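You operate a simulated robot arm through the tools that you are given. There is no shell and no other tool.

You run a simulated robot arm. Do the job below in one go: nothing can be reset, and whatever is moved stays where it is left.

Task
Put things in order on the top of the test bench. At the end: the blue peg stands where the brown wooden stick stood; the white small scoop stands on top of the teal spool; the brown wooden stick stands where the black round brush stood; the black round brush stands where the white small scoop stood; whatever was shut is shut again. Leave all else as you found it, and nothing knocked over.

The check looks at the end state, three seconds after you hand in, the way a careful person would. Anything else that was tipped, shoved, dropped, spilled or broken makes it a failure.

Robot
A 7-joint arm with a two-finger parallel gripper, fixed in place. Base frame: the origin is at the foot of the arm, x ahead of it, y to its left, z up; the work surface is at about z = 0. Readings come in m, rad, newtons and seconds.
With the tool pointing down near the work surface it reaches from about 0.22 to 0.58 m from the base axis. Its first joint turns from -1.152 to 1.152 rad. Payload 2.5 kg.
The tool frame sits at the grasp point between the pads (the TCP): z along the fingers, y along the line on which they close. The tips reach 0.023 m beyond it. Largest opening 0.094 m; finger width 0.038, thickness 0.01; the body of the gripper, 0.054 by 0.096 m, starts 0.039 m behind the TCP.
Orientation is that of the tool frame in the base frame, as a unit quaternion [x, y, z, w]. With the fingers straight down and closing along the base's y, the tool's x points along the base's -x, its y along +y and its z along -z.

Tools
- The arm moves only by the tool send_rows. Its argument "plan" is a list of rows, each an object of numbers (a shift or turn left out is 0, a gripper value left out holds the last): "tx", "ty", "tz": the shift along the tool's x, y, z in units of 30 mm (1.0 is 30 mm); "rx", "ry", "rz": the turn, a rotation vector about the tool's x, y, z in units of 6 degrees (1.0 is 6 degrees); "claw": the gripper command, from -1 (shut) to 1 (fully open), values between in proportion. In form: [{"tx": .., "ty": .., "tz": .., "rx": .., "ry": .., "rz": .., "claw": ..}, ...]. A call has 1 to 20 rows; each row shifts and turns the commanded pose from where the row before left it, along the tool's axes as they then stand. A call with a number of a shift or a turn outside -1 to 1 is refused whole. A row lasts 0.2 s, in which the tool goes at most 0.05 m and 0.15 rad; a call with a longer step from one row to the next is refused whole, and so is a gripper value outside its range. A pose out of reach is approached as far as the arm can. The call stops where the force on the tool passes 40 N (or 10 N more than at its start, if that is more) or the arm is blocked; 0.2 s more then pass. The fingers move at their own pace (about 0.108 m/s each) and stop on an object; they squeeze with about 40 N. The grip force told is the motor's: it shows also when the fingers shut on nothing. Time passes only in rows, and 0.2 s behind the last, so rows that do not move let the fingers close. It gives the time, the measured TCP pose, the force on the tool (base axes), the opening and the grip force at its end, in the units of the frame above (readings bear some noise), with the torque about the TCP (base axes, N m) and any sound that the robot's microphone picked up, and new pictures: "views" is both (left out), scene, wrist or none.
- Cameras (640 x 400 px; columns grow to the right, rows downward): "scene" is fixed at [0.1153, -0.4016, 0.5449]; the picture's right is [0.86, -0.51, 0.00], its down [-0.28, -0.48, -0.83] and it looks along [0.42, 0.72, -0.55] (base axes); focal length 313 px, centre (320, 200). "wrist" rides on the gripper at [0.086, 0.016, -0.075] in the tool frame; the picture's right is [-0.18, 0.98, 0.00], its down [-0.58, -0.11, -0.81] and it looks along [-0.79, -0.15, 0.59] (tool axes); focal length 243 px, centre (320, 200). There is no depth. A picture from a camera that has moved, and an enlarged one, comes with that camera's place and axes in the base frame and with its lens.
- inspect(camera, box): a new picture of the part [left, top, right, bottom] of that camera's present view, enlarged. It takes no simulated time.
- job_done(): hands the job in; it is judged then, once.

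Nothing tells you positions but the pictures and the camera data. Unless the task says otherwise, let go and move clear before handing in.

The tools are called by a JSON object that holds its "fn" and its "kwargs". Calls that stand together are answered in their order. send_rows: Moves the arm, as the interface text tells. Its arguments: {"type":"object","properties":{"plan":{"type":"array"},"views":{"type":"string","enum":["both","scene","wrist","none"]}},"required":["plan"]} The other tools are called the same way: inspect (camera, box) takes an enlarged picture of a part of a camera's view; job_done () hands the job in.

At the start:

```text
t: 0.0
tcp_pos: [0.422, 0.1151, 0.3356]
tool_rot: [0.001, 1.0, 0.001, 0.0]
force: [0.3, 0.1, 0.0]
torque: [-0.02, 0.01, 0.02]
finger_gap: 0.094
gripper_force: 0.1
```

scene: 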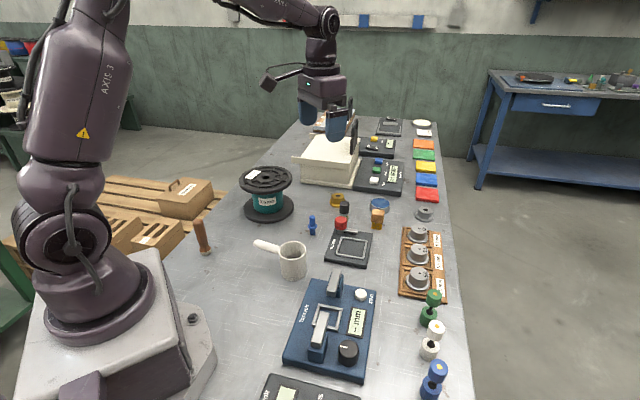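
wrist: 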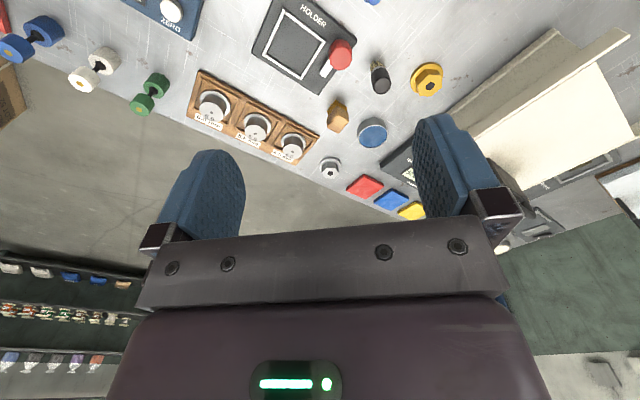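

I see a bench with a teal spool, a white scoop (mug-like), a brown stick near the base, a blue peg, and several devices; the black round brush is not clear yet. I'll enlarge parts of the scene before moving.

{"fn": "inspect", "kwargs": {"camera": "scene", "box": [160, 140, 320, 290]}}

{"fn": "inspect", "kwargs": {"camera": "scene", "box": [280, 100, 460, 220]}}

{"fn": "inspect", "kwargs": {"camera": "scene", "box": [270, 180, 470, 310]}}

{"fn": "inspect", "kwargs": {"camera": "scene", "box": [240, 260, 480, 400]}}

{"fn": "inspect", "kwargs": {"camera": "wrist", "box": [160, 0, 640, 240]}}

```text
2.67 times, centred on (240, 215) of scene
camera zoom: at [0.1153, -0.4016, 0.5449], right [0.86, -0.51, 0.0], down [-0.28, -0.48, -0.83], along [0.42, 0.72, -0.55], focal length 834 px, centre (533, 160)
```

zoom: 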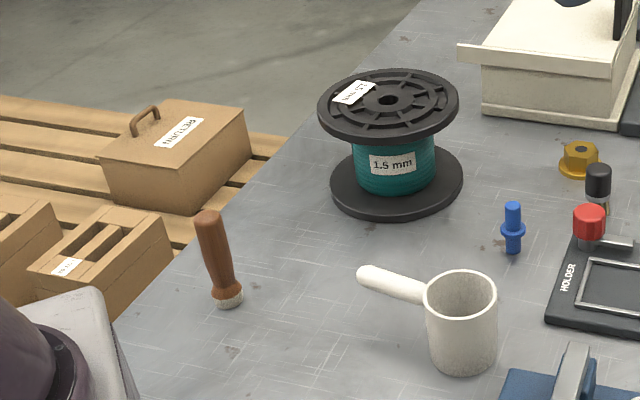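

```text
3.33 times, centred on (370, 160) of scene
camera zoom: at [0.1153, -0.4016, 0.5449], right [0.86, -0.51, 0.0], down [-0.28, -0.48, -0.83], along [0.42, 0.72, -0.55], focal length 1042 px, centre (153, 333)
```

zoom: 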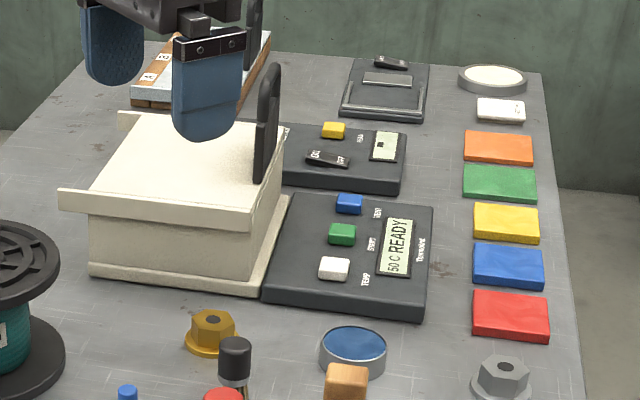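

```text
3.08 times, centred on (370, 245) of scene
camera zoom: at [0.1153, -0.4016, 0.5449], right [0.86, -0.51, 0.0], down [-0.28, -0.48, -0.83], along [0.42, 0.72, -0.55], focal length 962 px, centre (166, 62)
```

zoom: 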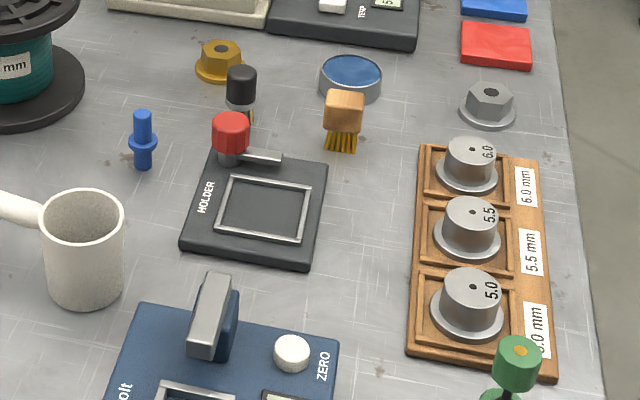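

```text
2.67 times, centred on (360, 330) of scene
camera zoom: at [0.1153, -0.4016, 0.5449], right [0.86, -0.51, 0.0], down [-0.28, -0.48, -0.83], along [0.42, 0.72, -0.55], focal length 834 px, centre (213, -147)
```

zoom: 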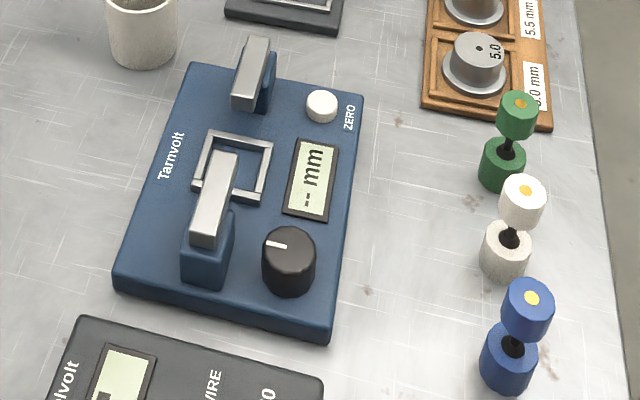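

```text
1.33 times, centred on (400, 120) of wrist
camera zoom: at [0.3354, 0.1306, 0.4091], right [0.18, 0.98, 0.0], down [0.58, -0.11, 0.81], along [0.79, -0.15, -0.59], focal length 324 px, centre (213, 307)
```

zoom: 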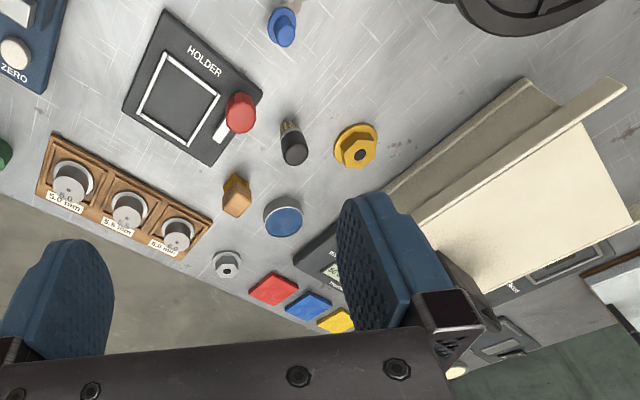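

The brush candidate appears to be the black-capped item near the holder, and the brown stick stands near the arm's foot. I'll zoom in harder to identify each one before moving.

{"fn": "inspect", "kwargs": {"camera": "scene", "box": [180, 210, 230, 265]}}

{"fn": "inspect", "kwargs": {"camera": "scene", "box": [325, 190, 395, 240]}}

{"fn": "inspect", "kwargs": {"camera": "scene", "box": [245, 205, 325, 285]}}

{"fn": "inspect", "kwargs": {"camera": "scene", "box": [230, 155, 305, 230]}}

{"fn": "inspect", "kwargs": {"camera": "scene", "box": [280, 105, 370, 195]}}

```text
7.27 times, centred on (205, 238) of scene
camera zoom: at [0.1153, -0.4016, 0.5449], right [0.86, -0.51, 0.0], down [-0.28, -0.48, -0.83], along [0.42, 0.72, -0.55], focal length 2274 px, centre (1156, -73)
```

zoom: 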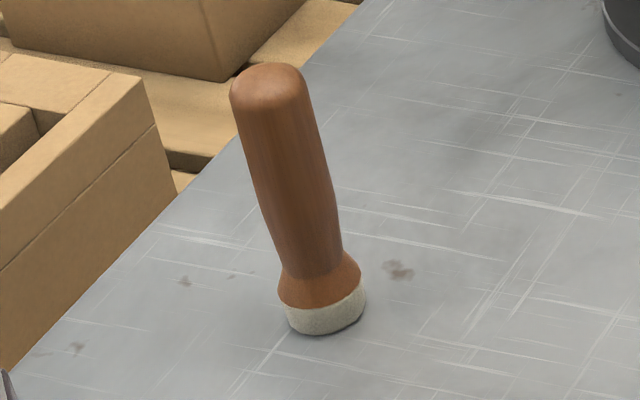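

```text
8.00 times, centred on (360, 215) of scene
camera zoom: at [0.1153, -0.4016, 0.5449], right [0.86, -0.51, 0.0], down [-0.28, -0.48, -0.83], along [0.42, 0.72, -0.55], focal length 2501 px, centre (0, 80)
```

zoom: 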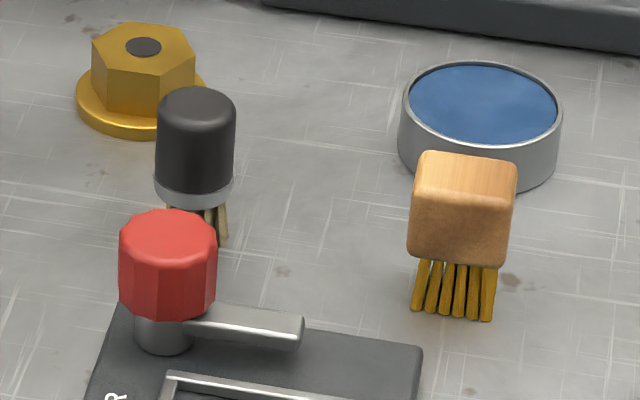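

```text
5.00 times, centred on (285, 245) of scene
camera zoom: at [0.1153, -0.4016, 0.5449], right [0.86, -0.51, 0.0], down [-0.28, -0.48, -0.83], along [0.42, 0.72, -0.55], focal length 1563 px, centre (495, -25)
```

zoom: 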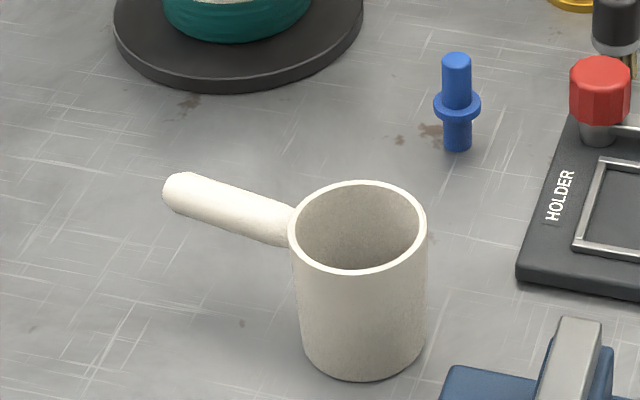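

```text
5.33 times, centred on (268, 192) of scene
camera zoom: at [0.1153, -0.4016, 0.5449], right [0.86, -0.51, 0.0], down [-0.28, -0.48, -0.83], along [0.42, 0.72, -0.55], focal length 1668 px, centre (600, 240)
```

zoom: 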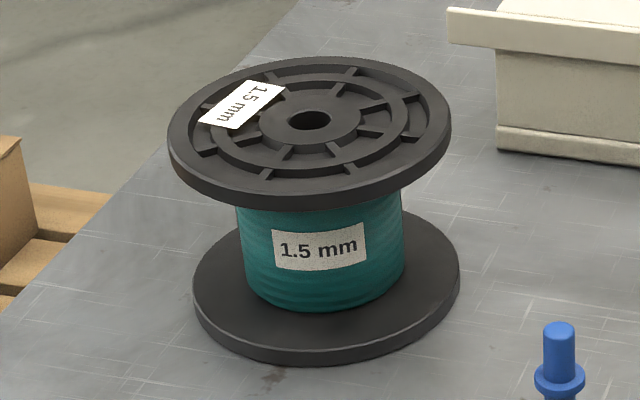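

```text
4.44 times, centred on (325, 150) of scene
camera zoom: at [0.1153, -0.4016, 0.5449], right [0.86, -0.51, 0.0], down [-0.28, -0.48, -0.83], along [0.42, 0.72, -0.55], focal length 1390 px, centre (298, 422)
```

zoom: 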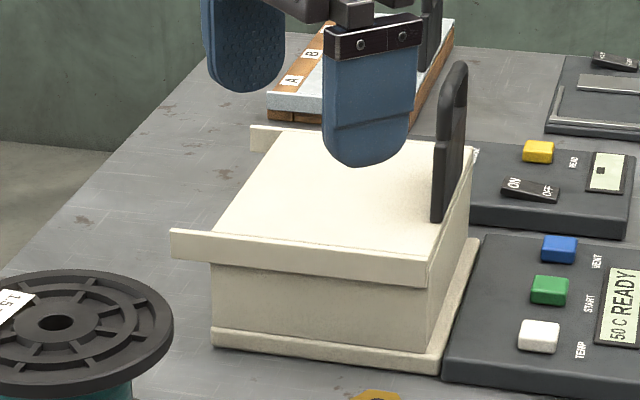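

The items are clear now: scoop cup at about (0.323, 0.072), stick (0.163, 0.242), black brush (0.541, 0.185), blue peg (0.431, 0.175), and the spool centre (0.374, 0.340) with its top at about z = 0.113. First I go above the scoop, with the fingers turned so they close across the cup clear of its handle.

{"fn": "send_rows", "kwargs": {"plan": [{"tx": 0.66, "ty": -0.287, "tz": 0.7, "claw": 1}, {"tx": 0.66, "ty": -0.287, "tz": 0.7}, {"tx": 0.66, "ty": -0.287, "tz": 0.7}, {"tx": 0.66, "ty": -0.287, "tz": 0.7}, {"tx": 0.66, "ty": -0.287, "tz": 0.7}, {"rz": 0.926}, {"rz": 0.926}, {"rz": 0.926}, {"rz": 0.926}, {"rz": 0.926}, {"rz": 0.926}, {"rz": 0.926}, {"rz": 0.926}, {"rz": 0.926}, {}]}}

```text
t: 3.2
tcp_pos: [0.3221, 0.0716, 0.2295]
tool_rot: [0.424, 0.906, 0.0, 0.0]
force: [-0.9, 0.2, 0.4]
torque: [-0.02, -0.01, -0.01]
finger_gap: 0.0939
gripper_force: 0.0
camera wrist: at [0.2796, 0.1483, 0.3041], right [0.87, 0.49, 0.0], down [0.29, -0.52, 0.81], along [0.39, -0.7, -0.59], focal length 243 px, centre (320, 200)
```

scene: 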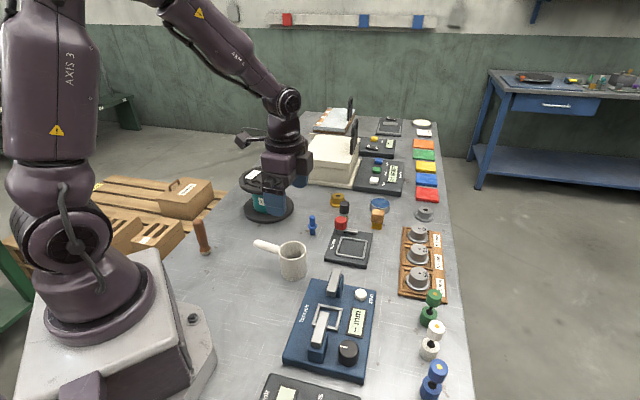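
wrist: 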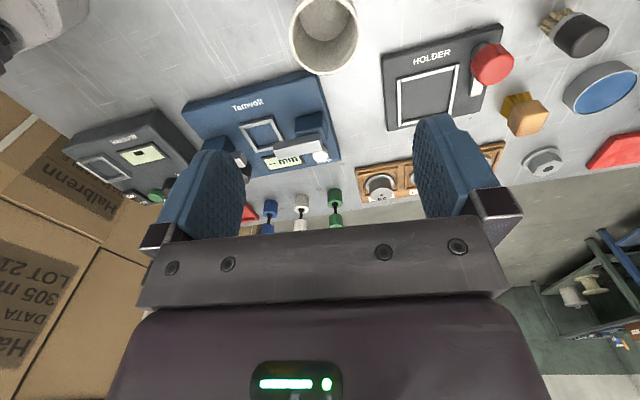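

The cup sits almost under the tool axis in the wrist view; I'll zoom in to measure the offset.

{"fn": "inspect", "kwargs": {"camera": "wrist", "box": [240, 0, 400, 100]}}

{"fn": "inspect", "kwargs": {"camera": "wrist", "box": [440, 0, 640, 125]}}

```text
4.00 times, centred on (320, 50) of wrist
camera zoom: at [0.2796, 0.1483, 0.3041], right [0.87, 0.49, 0.0], down [0.29, -0.52, 0.81], along [0.39, -0.7, -0.59], focal length 970 px, centre (320, 800)
```

zoom: 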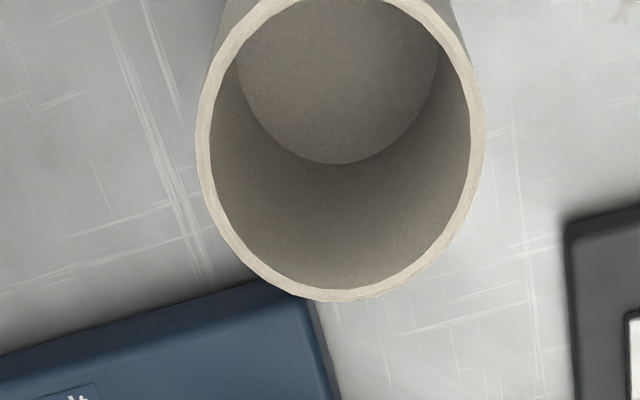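

```text
3.20 times, centred on (540, 62) of wrist
camera zoom: at [0.2796, 0.1483, 0.3041], right [0.87, 0.49, 0.0], down [0.29, -0.52, 0.81], along [0.39, -0.7, -0.59], focal length 776 px, centre (-384, 640)
```

zoom: 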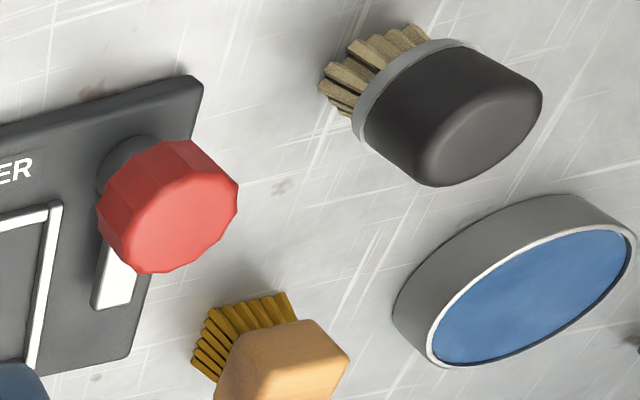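

The cup centre is about 3–4 mm off the tool axis, at roughly (0.324, 0.0745). I'll correct that, lower to z ≈ 0.052, and close on the cup.

{"fn": "send_rows", "kwargs": {"plan": [{"tx": 0.033, "ty": 0.113, "tz": 0.845}, {"tz": 0.845}, {"tz": 0.845}, {"tz": 0.845}, {"tz": 0.845}, {"tz": 0.845}, {"tz": 0.845}, {}]}}

```text
t: 5.0
tcp_pos: [0.3217, 0.0745, 0.0524]
tool_rot: [0.423, 0.906, -0.001, 0.0]
force: [-0.4, -0.7, -0.7]
torque: [0.02, -0.01, 0.01]
finger_gap: 0.0939
gripper_force: 0.0
camera wrist: at [0.2806, 0.1514, 0.1266], right [0.87, 0.49, 0.0], down [0.29, -0.52, 0.81], along [0.4, -0.7, -0.59], focal length 243 px, centre (320, 200)
```

scene: 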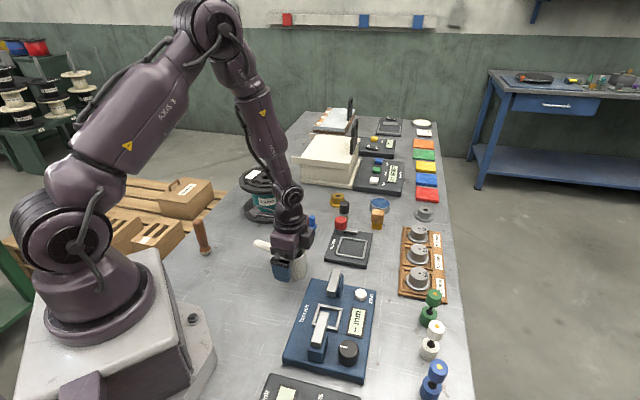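
wrist: 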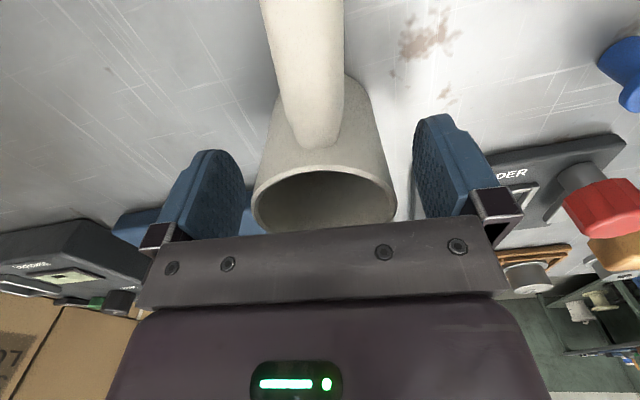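

The fingers straddle the cup evenly with the handle between them, clear of both. I'll close now.

{"fn": "send_rows", "kwargs": {"plan": [{"claw": -1}, {"claw": -1}, {"claw": -1}, {"claw": -1}]}}

```text
t: 6.0
tcp_pos: [0.3234, 0.0743, 0.0513]
tool_rot: [0.424, 0.906, 0.0, 0.0]
force: [-0.1, -0.1, 0.7]
torque: [-0.03, -0.02, 0.0]
finger_gap: 0.0607
gripper_force: 40.5
camera wrist: at [0.2805, 0.1513, 0.1269], right [0.87, 0.49, 0.0], down [0.29, -0.52, 0.81], along [0.39, -0.7, -0.59], focal length 243 px, centre (320, 200)
```

scene: 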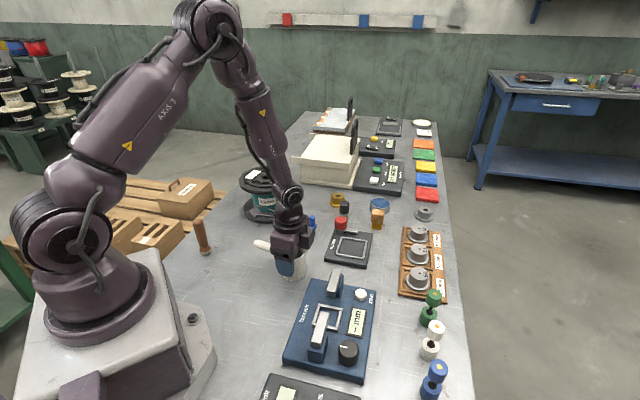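
wrist: 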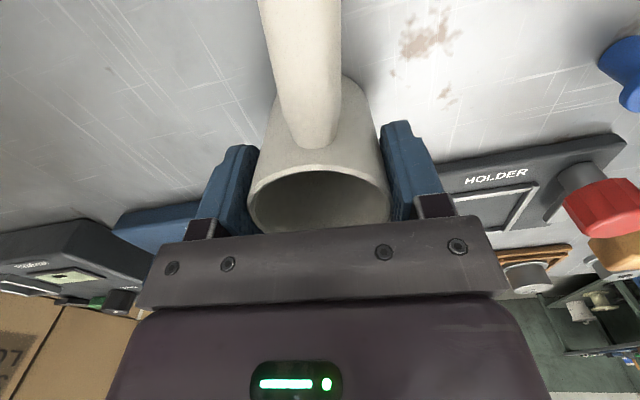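

The scoop is held (gap 0.061), and it stood at about (0.3235, 0.0743). I'll lift it well clear and carry it over the spool.

{"fn": "send_rows", "kwargs": {"plan": [{"tz": -0.4}, {"tz": -0.8}, {"tz": -0.9}, {"tz": -0.9}, {"tz": -0.9}, {"tz": -0.9}, {"tz": -0.9}, {"tz": -0.9}, {}, {"tx": 0.633, "ty": 0.776}, {"tx": 0.633, "ty": 0.776}, {"tx": 0.633, "ty": 0.776}, {"tx": 0.633, "ty": 0.776}, {"tx": 0.633, "ty": 0.776}, {"tx": 0.633, "ty": 0.776}, {"tx": 0.633, "ty": 0.776}, {"tx": 0.633, "ty": 0.776}, {"tx": 0.633, "ty": 0.776}, {}]}}

```text
t: 10.0
tcp_pos: [0.3743, 0.3411, 0.25]
tool_rot: [0.423, 0.906, 0.0, -0.001]
force: [-0.4, -0.1, -0.4]
torque: [0.0, -0.03, -0.01]
finger_gap: 0.0607
gripper_force: 39.9
camera wrist: at [0.3326, 0.4171, 0.3246], right [0.87, 0.49, 0.0], down [0.29, -0.52, 0.81], along [0.39, -0.7, -0.59], focal length 243 px, centre (320, 200)
```

scene: 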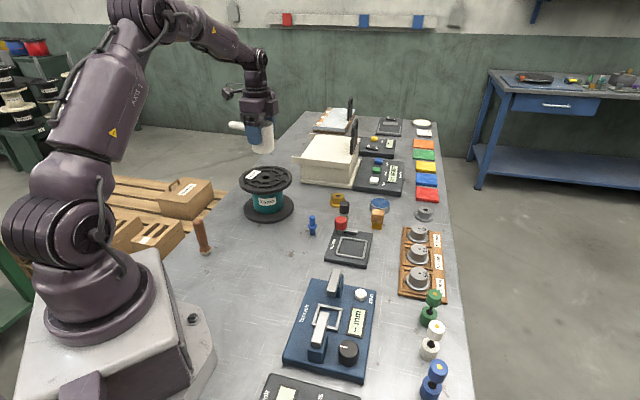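
wrist: 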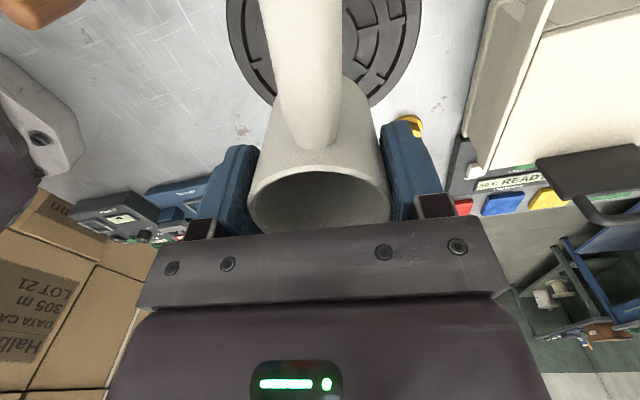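

The scoop hovers over the spool. I'll zoom the wrist view to check how well it is centred before lowering.

{"fn": "inspect", "kwargs": {"camera": "wrist", "box": [200, 0, 440, 150]}}

{"fn": "inspect", "kwargs": {"camera": "scene", "box": [210, 80, 330, 230]}}

```text
2.67 times, centred on (320, 75) of wrist
camera zoom: at [0.3326, 0.4171, 0.3246], right [0.87, 0.49, 0.0], down [0.29, -0.52, 0.81], along [0.39, -0.7, -0.59], focal length 647 px, centre (320, 533)
```

zoom: 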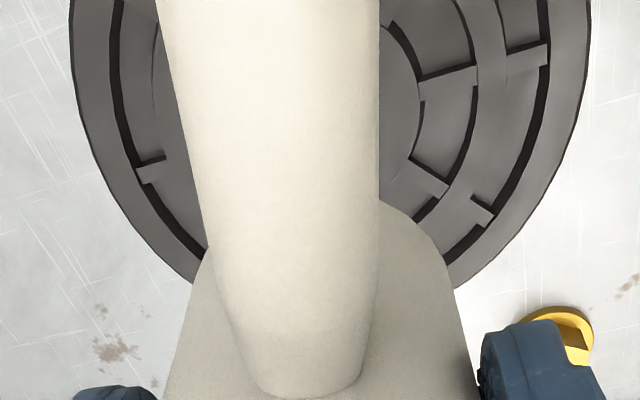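

```text
2.67 times, centred on (270, 155) of scene
camera zoom: at [0.1154, -0.4016, 0.5449], right [0.86, -0.51, 0.0], down [-0.28, -0.48, -0.83], along [0.42, 0.72, -0.55], focal length 834 px, centre (453, 320)
```

zoom: 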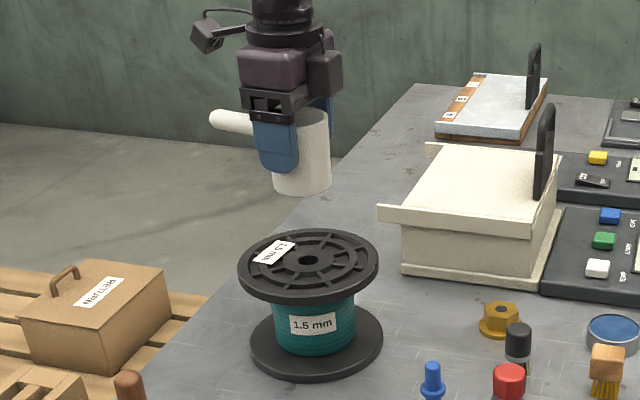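

The scoop is centred over the spool within a few millimetres. I'll lower it to just above the flange, then finish in small steps.

{"fn": "send_rows", "kwargs": {"plan": [{"tx": 0.05, "ty": 0.043, "tz": 0.5}, {"tz": 0.5}, {"tz": 0.5}, {"tz": 0.5}, {"tz": 0.5}, {"tz": 0.13}, {}]}}

{"fn": "inspect", "kwargs": {"camera": "scene", "box": [220, 130, 310, 220]}}

```text
t: 11.6
tcp_pos: [0.3763, 0.3428, 0.1708]
tool_rot: [0.422, 0.906, 0.0, 0.0]
force: [-0.5, 0.9, -0.6]
torque: [0.01, -0.02, -0.01]
finger_gap: 0.0606
gripper_force: 40.5
camera wrist: at [0.3331, 0.4189, 0.2456], right [0.87, 0.49, 0.0], down [0.29, -0.52, 0.81], along [0.4, -0.7, -0.59], focal length 243 px, centre (320, 200)
```

scene: 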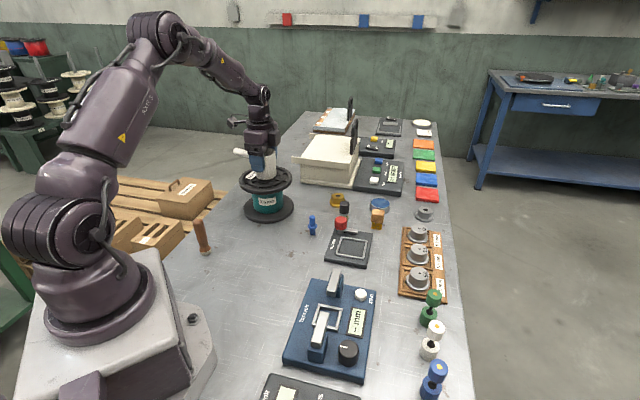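
wrist: 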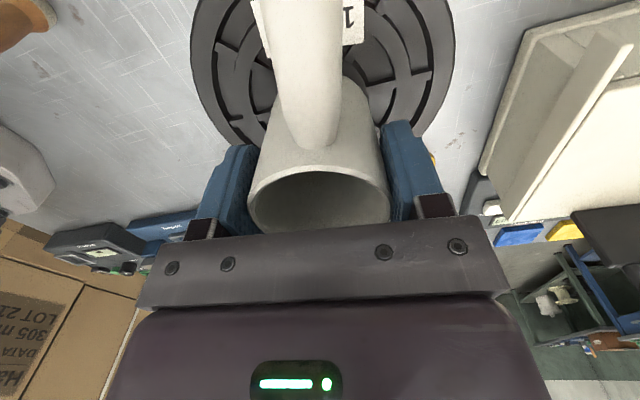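

```text
4.44 times, centred on (265, 175) of scene
camera zoom: at [0.1154, -0.4016, 0.5449], right [0.86, -0.51, 0.0], down [-0.28, -0.48, -0.83], along [0.42, 0.72, -0.55], focal length 1390 px, centre (564, 311)
```

zoom: 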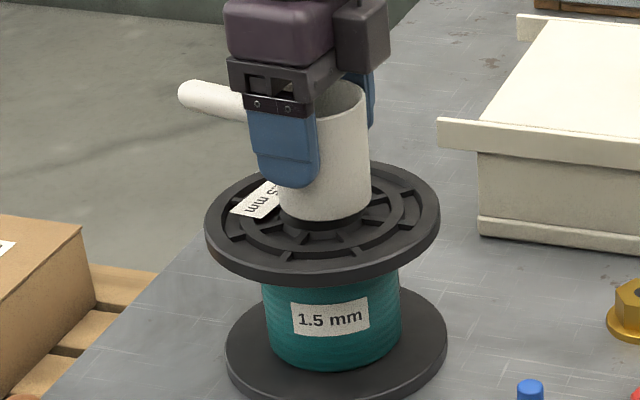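

The cup is a few millimetres above the hub. I'll descend in small steps, watching for contact force.

{"fn": "send_rows", "kwargs": {"plan": [{"tz": 0.05}, {"tz": 0.05}, {"tz": 0.05}, {}], "views": "none"}}

{"fn": "inspect", "kwargs": {"camera": "scene", "box": [230, 150, 300, 210]}}

```text
t: 12.6
tcp_pos: [0.3749, 0.3424, 0.1668]
tool_rot: [0.424, 0.906, 0.0, 0.0]
force: [1.2, 0.2, -0.7]
torque: [-0.01, -0.01, -0.03]
finger_gap: 0.0607
gripper_force: 39.7
```

```text
6.67 times, centred on (265, 180) of scene
camera zoom: at [0.1154, -0.4016, 0.5449], right [0.86, -0.51, 0.0], down [-0.28, -0.48, -0.83], along [0.42, 0.72, -0.55], focal length 2084 px, centre (687, 333)
```

zoom: 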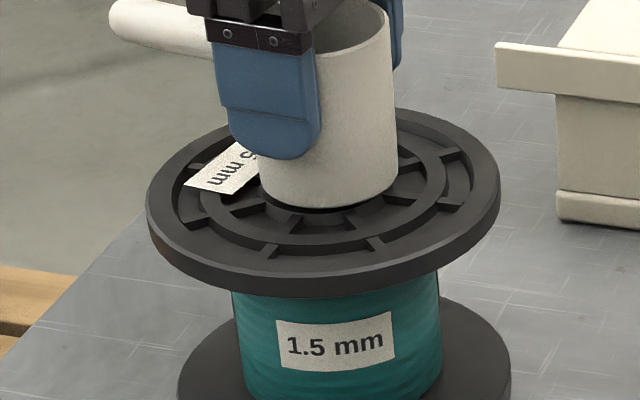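

{"fn": "send_rows", "kwargs": {"plan": [{"tz": 0.04}, {"tz": 0.04}, {}], "views": "none"}}

{"fn": "inspect", "kwargs": {"camera": "scene", "box": [230, 150, 300, 210]}}

```text
t: 13.4
tcp_pos: [0.3755, 0.3434, 0.1645]
tool_rot: [0.423, 0.906, 0.0, 0.0]
force: [0.5, -0.5, -0.6]
torque: [0.0, -0.01, 0.02]
finger_gap: 0.0605
gripper_force: 40.1
```

```text
6.67 times, centred on (265, 180) of scene
camera zoom: at [0.1154, -0.4016, 0.5449], right [0.86, -0.51, 0.0], down [-0.28, -0.48, -0.83], along [0.42, 0.72, -0.55], focal length 2084 px, centre (687, 333)
```

zoom: 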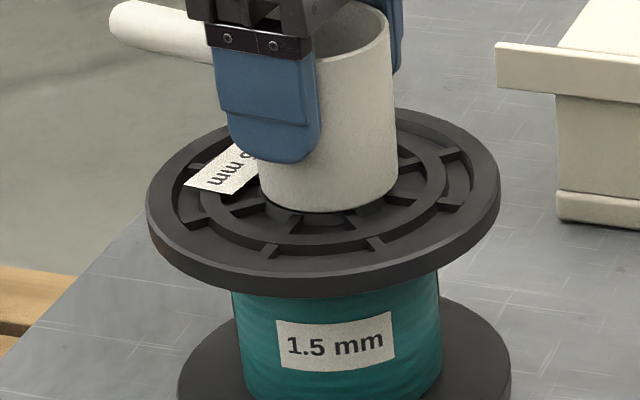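

{"fn": "send_rows", "kwargs": {"plan": [{"tz": 0.033}, {"tz": 0.033}, {}], "views": "none"}}

{"fn": "inspect", "kwargs": {"camera": "scene", "box": [230, 150, 300, 210]}}

```text
t: 14.2
tcp_pos: [0.3757, 0.3436, 0.1623]
tool_rot: [0.423, 0.906, 0.0, 0.0]
force: [0.3, 0.2, -1.0]
torque: [-0.02, -0.01, -0.05]
finger_gap: 0.0605
gripper_force: 40.4
```

```text
6.67 times, centred on (265, 180) of scene
camera zoom: at [0.1154, -0.4016, 0.5449], right [0.86, -0.51, 0.0], down [-0.28, -0.48, -0.83], along [0.42, 0.72, -0.55], focal length 2084 px, centre (687, 333)
```

zoom: 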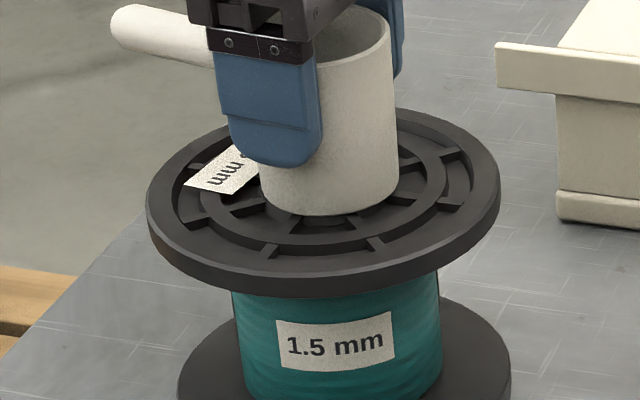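

{"fn": "send_rows", "kwargs": {"plan": [{"tz": 0.033}, {"tz": 0.033}, {}], "views": "none"}}

{"fn": "inspect", "kwargs": {"camera": "scene", "box": [230, 150, 300, 210]}}

```text
t: 15.0
tcp_pos: [0.376, 0.3429, 0.1627]
tool_rot: [0.423, 0.906, 0.001, 0.0]
force: [-3.3, -4.6, 17.8]
torque: [-0.11, 0.65, 0.12]
finger_gap: 0.0606
gripper_force: 40.0
```

```text
6.67 times, centred on (265, 180) of scene
camera zoom: at [0.1153, -0.4017, 0.5449], right [0.86, -0.51, 0.0], down [-0.28, -0.47, -0.83], along [0.42, 0.72, -0.55], focal length 2084 px, centre (687, 333)
```

zoom: 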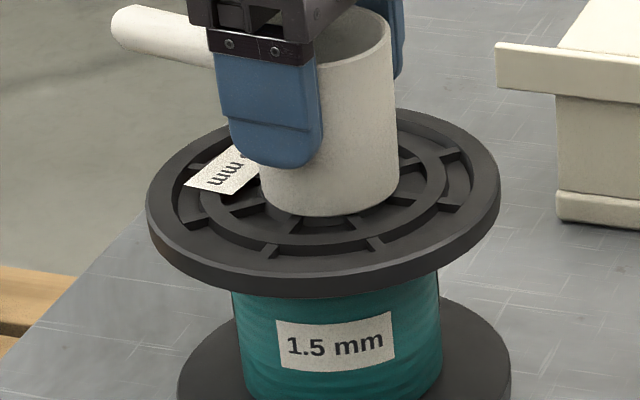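

Contact is made (about 18 N). I'll ease up slightly to relieve it, then release.

{"fn": "send_rows", "kwargs": {"plan": [{"tz": -0.035}, {}, {"claw": 0.4}, {"claw": 0.5}, {"claw": 0.7}, {"claw": 0.9}, {}]}}

{"fn": "inspect", "kwargs": {"camera": "scene", "box": [220, 130, 310, 220]}}

```text
t: 16.6
tcp_pos: [0.374, 0.3423, 0.163]
tool_rot: [0.423, 0.906, 0.0, 0.0]
force: [1.0, 0.1, -0.5]
torque: [0.0, -0.03, 0.01]
finger_gap: 0.0892
gripper_force: 0.0
camera wrist: at [0.3329, 0.4192, 0.2362], right [0.87, 0.49, 0.0], down [0.29, -0.52, 0.81], along [0.39, -0.7, -0.59], focal length 243 px, centre (320, 200)
```

scene: 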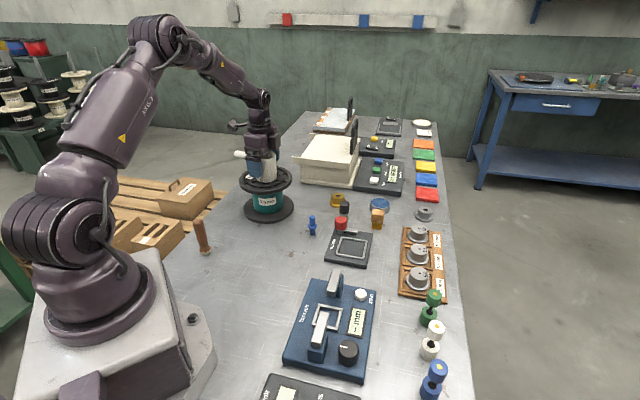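
wrist: 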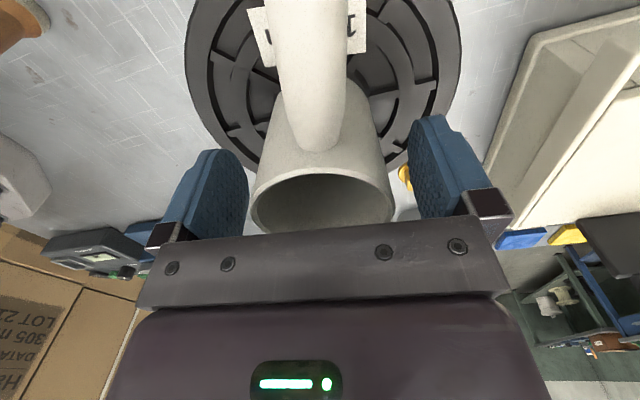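

```text
4.44 times, centred on (265, 175) of scene
camera zoom: at [0.1153, -0.4016, 0.5449], right [0.86, -0.51, 0.0], down [-0.28, -0.48, -0.83], along [0.42, 0.72, -0.55], focal length 1390 px, centre (564, 311)
```

zoom: 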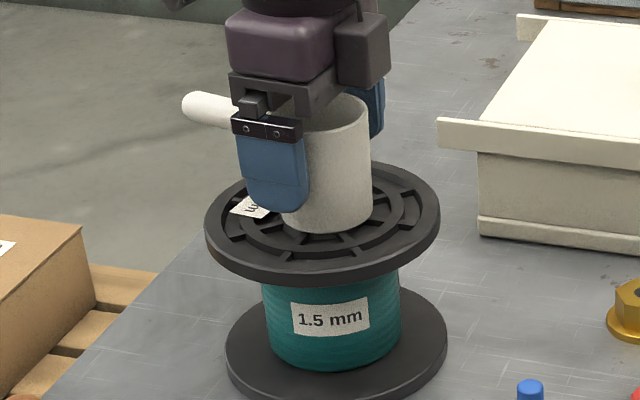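

The scoop stands on the spool. I'll lift straight up, turn the wrist, and move above the black brush to look at it.

{"fn": "send_rows", "kwargs": {"plan": [{"tz": -0.5, "claw": 1}, {"tz": -1}, {"tz": -1}, {"tz": -1}, {"tz": -0.5}, {}], "views": "both"}}

{"fn": "send_rows", "kwargs": {"plan": [{"rz": -0.954}, {"rz": -0.954}, {"rz": -0.954}, {"rz": -0.954}, {"rz": -0.954}, {"rz": -0.954}, {"rz": -0.954}, {"rz": -0.954}, {"rz": -0.954}, {"rz": -0.954}, {"rz": -0.954}, {"rz": -0.954}, {}], "views": "none"}}

{"fn": "send_rows", "kwargs": {"plan": [{"tx": -0.449, "ty": -0.8425, "tz": 0.3}, {"tx": -0.449, "ty": -0.8425, "tz": 0.3}, {"tx": -0.449, "ty": -0.8425, "tz": 0.3}, {"tx": -0.449, "ty": -0.8425, "tz": 0.3}, {"tx": -0.449, "ty": -0.8425, "tz": 0.3}, {"tx": -0.449, "ty": -0.8425, "tz": 0.3}, {"tx": -0.449, "ty": -0.8425, "tz": 0.3}, {"tx": -0.449, "ty": -0.8425, "tz": 0.3}, {}], "views": "both"}}

```text
t: 18.0
tcp_pos: [0.3743, 0.3422, 0.2838]
tool_rot: [0.423, 0.906, 0.001, -0.001]
force: [0.2, -0.1, -0.3]
torque: [0.02, 0.01, -0.01]
finger_gap: 0.0939
gripper_force: 0.2
camera wrist: at [0.3331, 0.4178, 0.3575], right [0.87, 0.49, 0.0], down [0.29, -0.52, 0.81], along [0.4, -0.7, -0.59], focal length 243 px, centre (320, 200)
```

scene: 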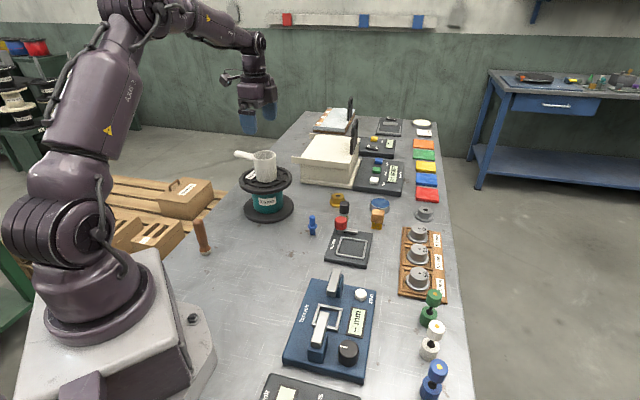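
wrist: 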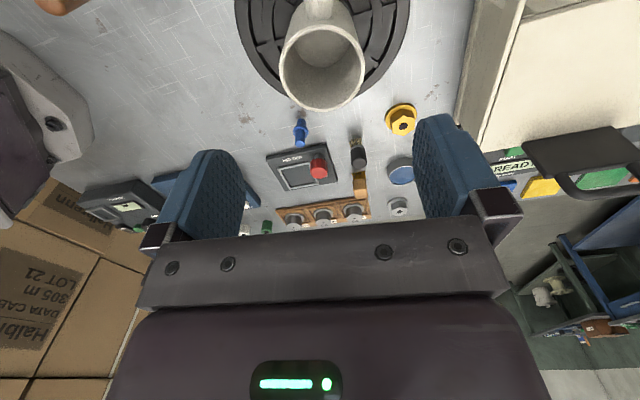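

```text
t: 20.8
tcp_pos: [0.3753, 0.3425, 0.2816]
tool_rot: [-0.163, 0.987, 0.0, 0.001]
force: [0.1, 0.1, 0.0]
torque: [0.0, -0.02, 0.01]
finger_gap: 0.0941
gripper_force: 0.2
```

```text
t: 22.8
tcp_pos: [0.5407, 0.1859, 0.2109]
tool_rot: [-0.162, 0.987, -0.001, 0.0]
force: [0.5, 0.6, -0.2]
torque: [0.01, 0.0, 0.0]
finger_gap: 0.0939
gripper_force: 0.1
camera wrist: at [0.4547, 0.1734, 0.2851], right [-0.14, 0.99, 0.0], down [0.59, 0.08, 0.81], along [0.8, 0.11, -0.59], focal length 243 px, centre (320, 200)
```

scene: 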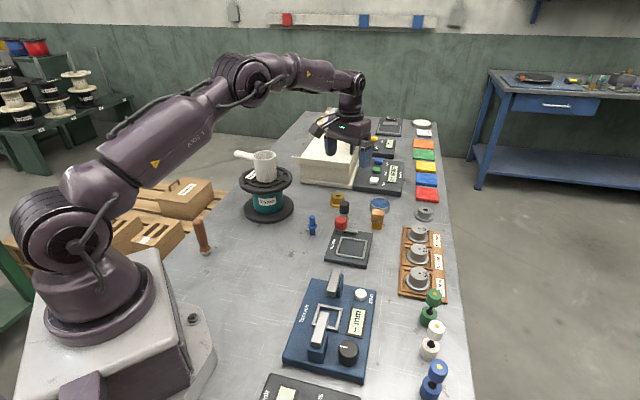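
wrist: 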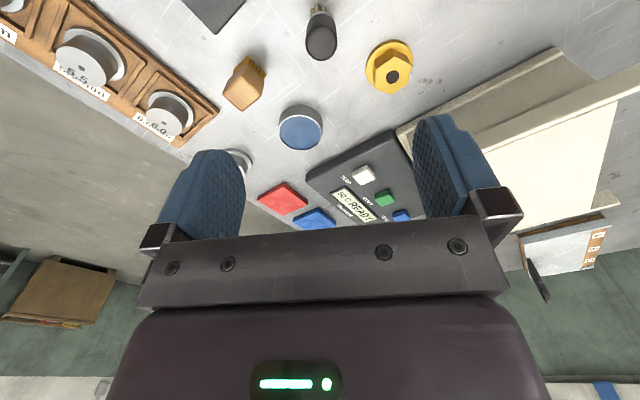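

The brush is right under the tool axis. I'll zoom to check the offset before descending.

{"fn": "inspect", "kwargs": {"camera": "wrist", "box": [270, 0, 370, 75]}}

{"fn": "inspect", "kwargs": {"camera": "scene", "box": [225, 140, 305, 220]}}

```text
5.33 times, centred on (320, 38) of wrist
camera zoom: at [0.4547, 0.1734, 0.2851], right [-0.14, 0.99, 0.0], down [0.59, 0.08, 0.81], along [0.8, 0.11, -0.59], focal length 1294 px, centre (320, 1067)
```

zoom: 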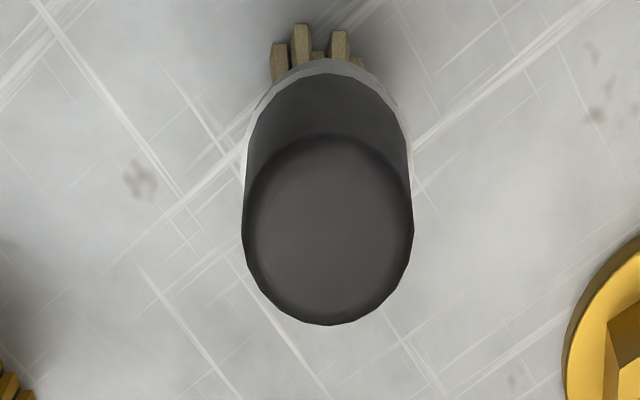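

```text
5.00 times, centred on (265, 180) of scene
camera zoom: at [0.1153, -0.4016, 0.5449], right [0.86, -0.51, 0.0], down [-0.28, -0.48, -0.83], along [0.42, 0.72, -0.55], focal length 1563 px, centre (595, 300)
```

zoom: 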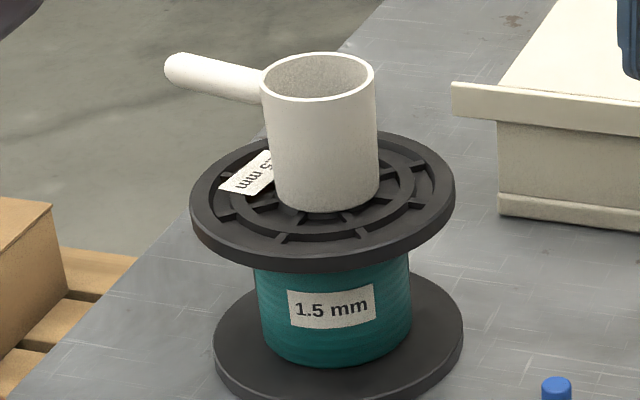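

The brush centre is at about (0.541, 0.187), 1 mm off axis. I'll narrow the opening for clearance from neighbours, descend, and grip its black body.

{"fn": "send_rows", "kwargs": {"plan": [{"ty": 0.04, "claw": 0.2}, {"tz": 0.78}, {"tz": 0.78}, {"tz": 0.78}, {"tz": 0.78}, {"tz": 0.78}, {"tz": 0.78}, {"tz": 0.78}, {}]}}

```text
t: 24.8
tcp_pos: [0.5417, 0.1863, 0.0467]
tool_rot: [-0.161, 0.987, 0.001, 0.0]
force: [-0.1, -0.3, 0.0]
torque: [-0.03, -0.02, -0.02]
finger_gap: 0.0565
gripper_force: 0.0
camera wrist: at [0.4551, 0.1737, 0.1211], right [-0.14, 0.99, 0.0], down [0.59, 0.08, 0.81], along [0.8, 0.11, -0.59], focal length 243 px, centre (320, 200)
```

scene: 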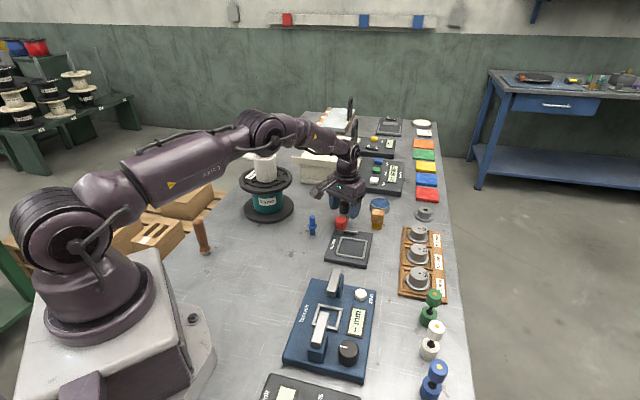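
wrist: 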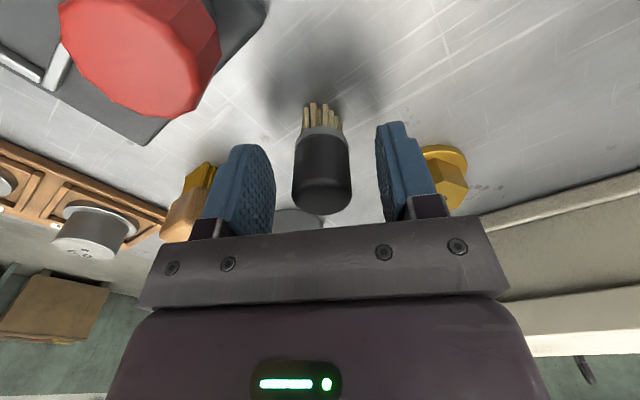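

The brush is centred between the fingers and everything around is clear. Closing now.

{"fn": "send_rows", "kwargs": {"plan": [{"claw": -1}, {"claw": -1}, {"claw": -1}, {}], "views": "wrist"}}

```text
t: 25.8
tcp_pos: [0.5403, 0.1871, 0.0466]
tool_rot: [-0.162, 0.987, 0.0, 0.0]
force: [0.0, 0.5, 0.0]
torque: [-0.02, 0.02, 0.0]
finger_gap: 0.0279
gripper_force: 40.0
camera wrist: at [0.455, 0.1737, 0.1214], right [-0.14, 0.99, 0.0], down [0.59, 0.08, 0.81], along [0.8, 0.11, -0.59], focal length 243 px, centre (320, 200)
```

wrist: 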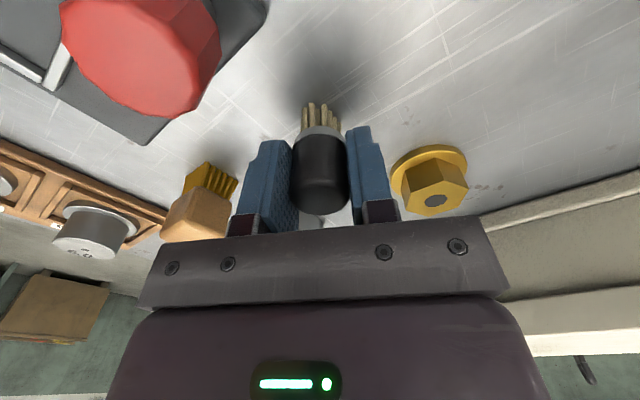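

The brush is gripped (gap 0.028); its spot is (0.541, 0.187) with TCP height 0.0466. I'll lift it and carry it over the scoop's old place at (0.3235, 0.0743).

{"fn": "send_rows", "kwargs": {"plan": [{"tz": -0.3}, {"tz": -0.7}, {"tz": -1}, {"tz": -1}, {"tz": -1}, {"tz": -1}, {}, {"tx": 0.897, "ty": -0.137}, {"tx": 0.897, "ty": -0.137}, {"tx": 0.897, "ty": -0.137}, {"tx": 0.897, "ty": -0.137}, {"tx": 0.897, "ty": -0.137}, {"tx": 0.897, "ty": -0.137}, {"tx": 0.897, "ty": -0.137}, {"tx": 0.897, "ty": -0.137}, {"tx": 0.897, "ty": -0.137}, {}]}}

```text
t: 29.4
tcp_pos: [0.3224, 0.0737, 0.1958]
tool_rot: [-0.162, 0.987, 0.001, 0.0]
force: [-0.5, -0.8, -1.2]
torque: [0.02, -0.04, -0.03]
finger_gap: 0.0281
gripper_force: 40.1
camera wrist: at [0.2356, 0.0603, 0.2705], right [-0.14, 0.99, 0.0], down [0.59, 0.08, 0.81], along [0.8, 0.11, -0.59], focal length 243 px, centre (320, 200)
```

scene: 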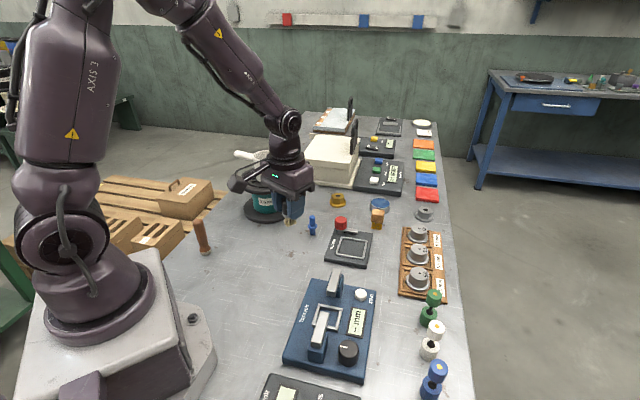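
wrist: 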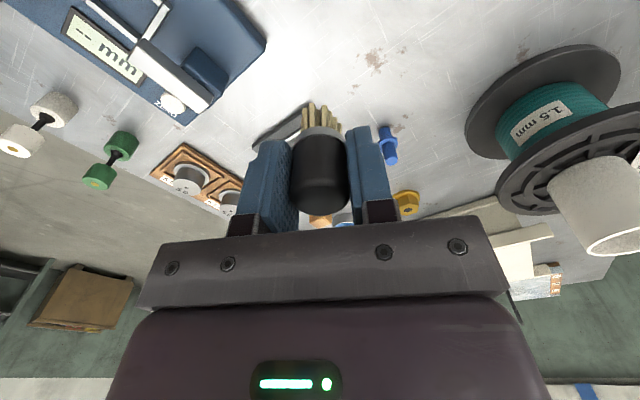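

The brush is over the scoop's old place and the way is clear. I'll lower to just above the table, then step gently.

{"fn": "send_rows", "kwargs": {"plan": [{"tx": -0.02, "ty": 0.01, "tz": 0.8}, {"tz": 0.9}, {"tz": 0.9}, {"tz": 0.9}, {"tz": 0.8}, {"tz": 0.5}, {}]}}

{"fn": "inspect", "kwargs": {"camera": "scene", "box": [250, 220, 340, 300]}}

```text
t: 31.0
tcp_pos: [0.3241, 0.0745, 0.0518]
tool_rot: [-0.162, 0.987, -0.001, 0.0]
force: [-0.1, -0.4, 0.0]
torque: [-0.01, 0.01, -0.01]
finger_gap: 0.0282
gripper_force: 40.2
camera wrist: at [0.237, 0.0609, 0.1262], right [-0.14, 0.99, 0.0], down [0.59, 0.08, 0.81], along [0.8, 0.11, -0.59], focal length 243 px, centre (320, 200)
```

scene: 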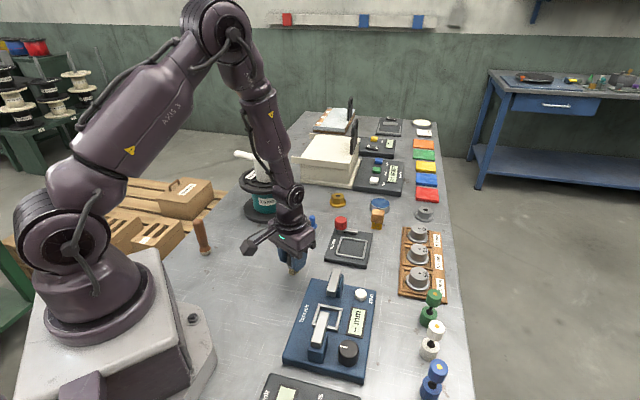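
wrist: 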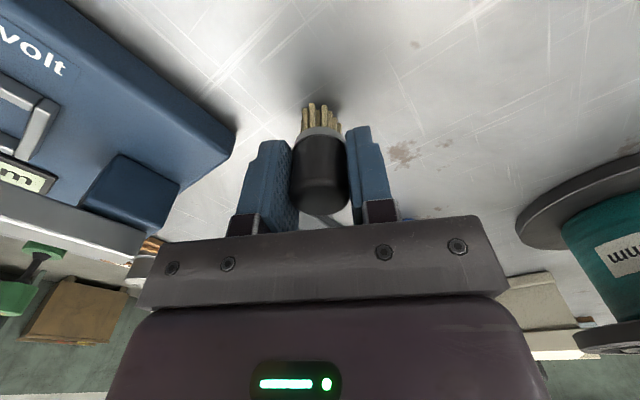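

```text
5.00 times, centred on (295, 260) of scene
camera zoom: at [0.1154, -0.4016, 0.5449], right [0.86, -0.51, 0.0], down [-0.28, -0.48, -0.83], along [0.42, 0.72, -0.55], focal length 1563 px, centre (445, -100)
```

zoom: 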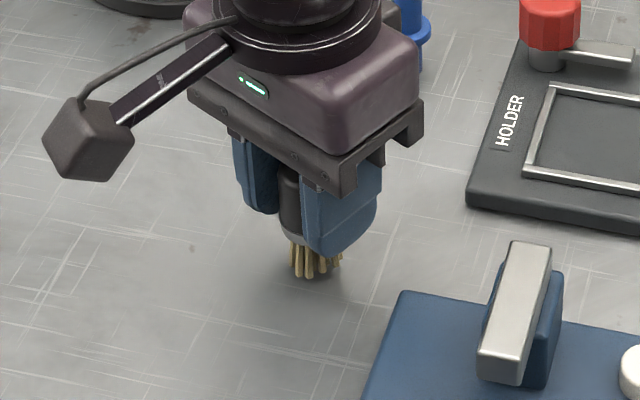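

{"fn": "send_rows", "kwargs": {"plan": [{"tz": 0.07}, {"tz": 0.06}, {}], "views": "none"}}

{"fn": "send_rows", "kwargs": {"plan": [{"tz": 0.033}, {}], "views": "none"}}

```text
t: 31.8
tcp_pos: [0.3229, 0.0749, 0.0487]
tool_rot: [-0.161, 0.987, 0.0, 0.0]
force: [-0.1, 0.4, -0.2]
torque: [0.03, 0.03, 0.0]
finger_gap: 0.0281
gripper_force: 40.0
```

```text
t: 32.4
tcp_pos: [0.3238, 0.0743, 0.0462]
tool_rot: [-0.162, 0.987, 0.001, 0.0]
force: [-0.2, -0.6, 0.5]
torque: [-0.04, 0.0, 0.0]
finger_gap: 0.0282
gripper_force: 40.1
```

{"fn": "send_rows", "kwargs": {"plan": [{"tz": 0.025}, {}], "views": "none"}}

```text
t: 33.0
tcp_pos: [0.3247, 0.0741, 0.0473]
tool_rot: [-0.162, 0.987, -0.001, 0.0]
force: [-3.7, 0.9, 11.9]
torque: [-0.1, 0.11, 0.02]
finger_gap: 0.0282
gripper_force: 40.1
```

Contact (about 12 N). I'll ease off and release gently, then look.

{"fn": "send_rows", "kwargs": {"plan": [{"tz": -0.02}, {"claw": -0.35}, {"claw": -0.25}, {"claw": -0.1}, {"claw": 0.1}, {}]}}

{"fn": "inspect", "kwargs": {"camera": "scene", "box": [250, 220, 340, 300]}}

```text
t: 34.4
tcp_pos: [0.3233, 0.0742, 0.0458]
tool_rot: [-0.162, 0.987, 0.0, 0.0]
force: [0.6, 0.5, 0.6]
torque: [0.0, -0.01, -0.01]
finger_gap: 0.0516
gripper_force: 0.1
camera wrist: at [0.2377, 0.0616, 0.1212], right [-0.14, 0.99, 0.0], down [0.59, 0.08, 0.81], along [0.8, 0.11, -0.59], focal length 243 px, centre (320, 200)
```

scene: 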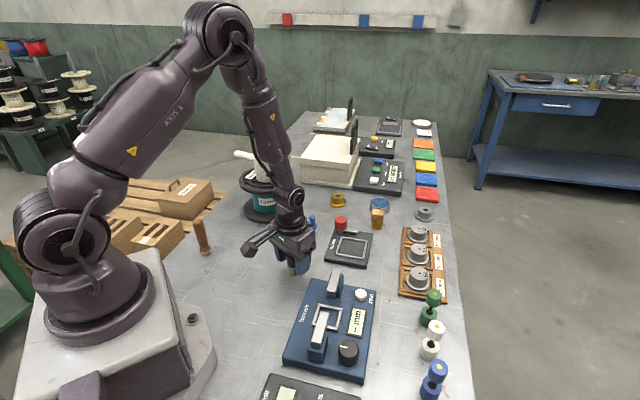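
wrist: 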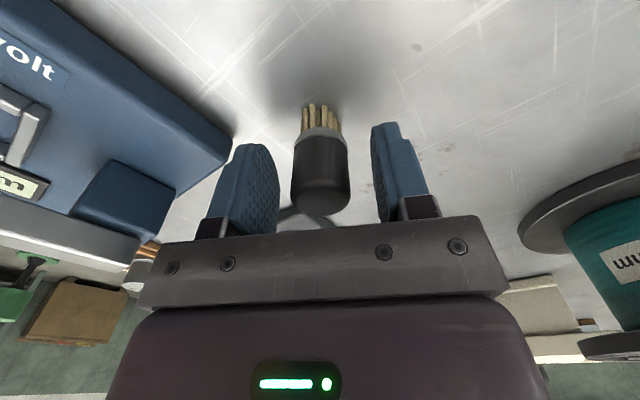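

```text
5.00 times, centred on (295, 260) of scene
camera zoom: at [0.1153, -0.4016, 0.5449], right [0.86, -0.51, 0.0], down [-0.28, -0.48, -0.83], along [0.42, 0.72, -0.55], focal length 1563 px, centre (445, -100)
```

zoom: 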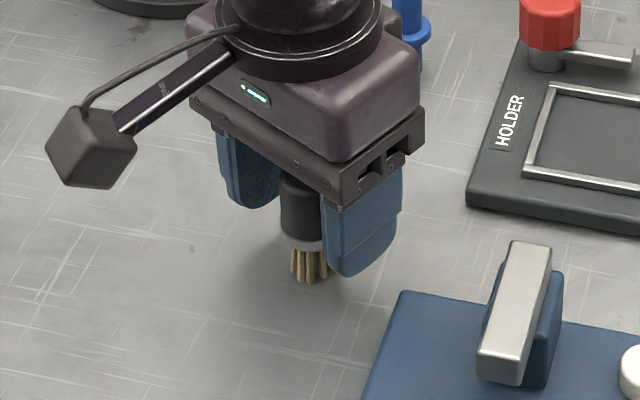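

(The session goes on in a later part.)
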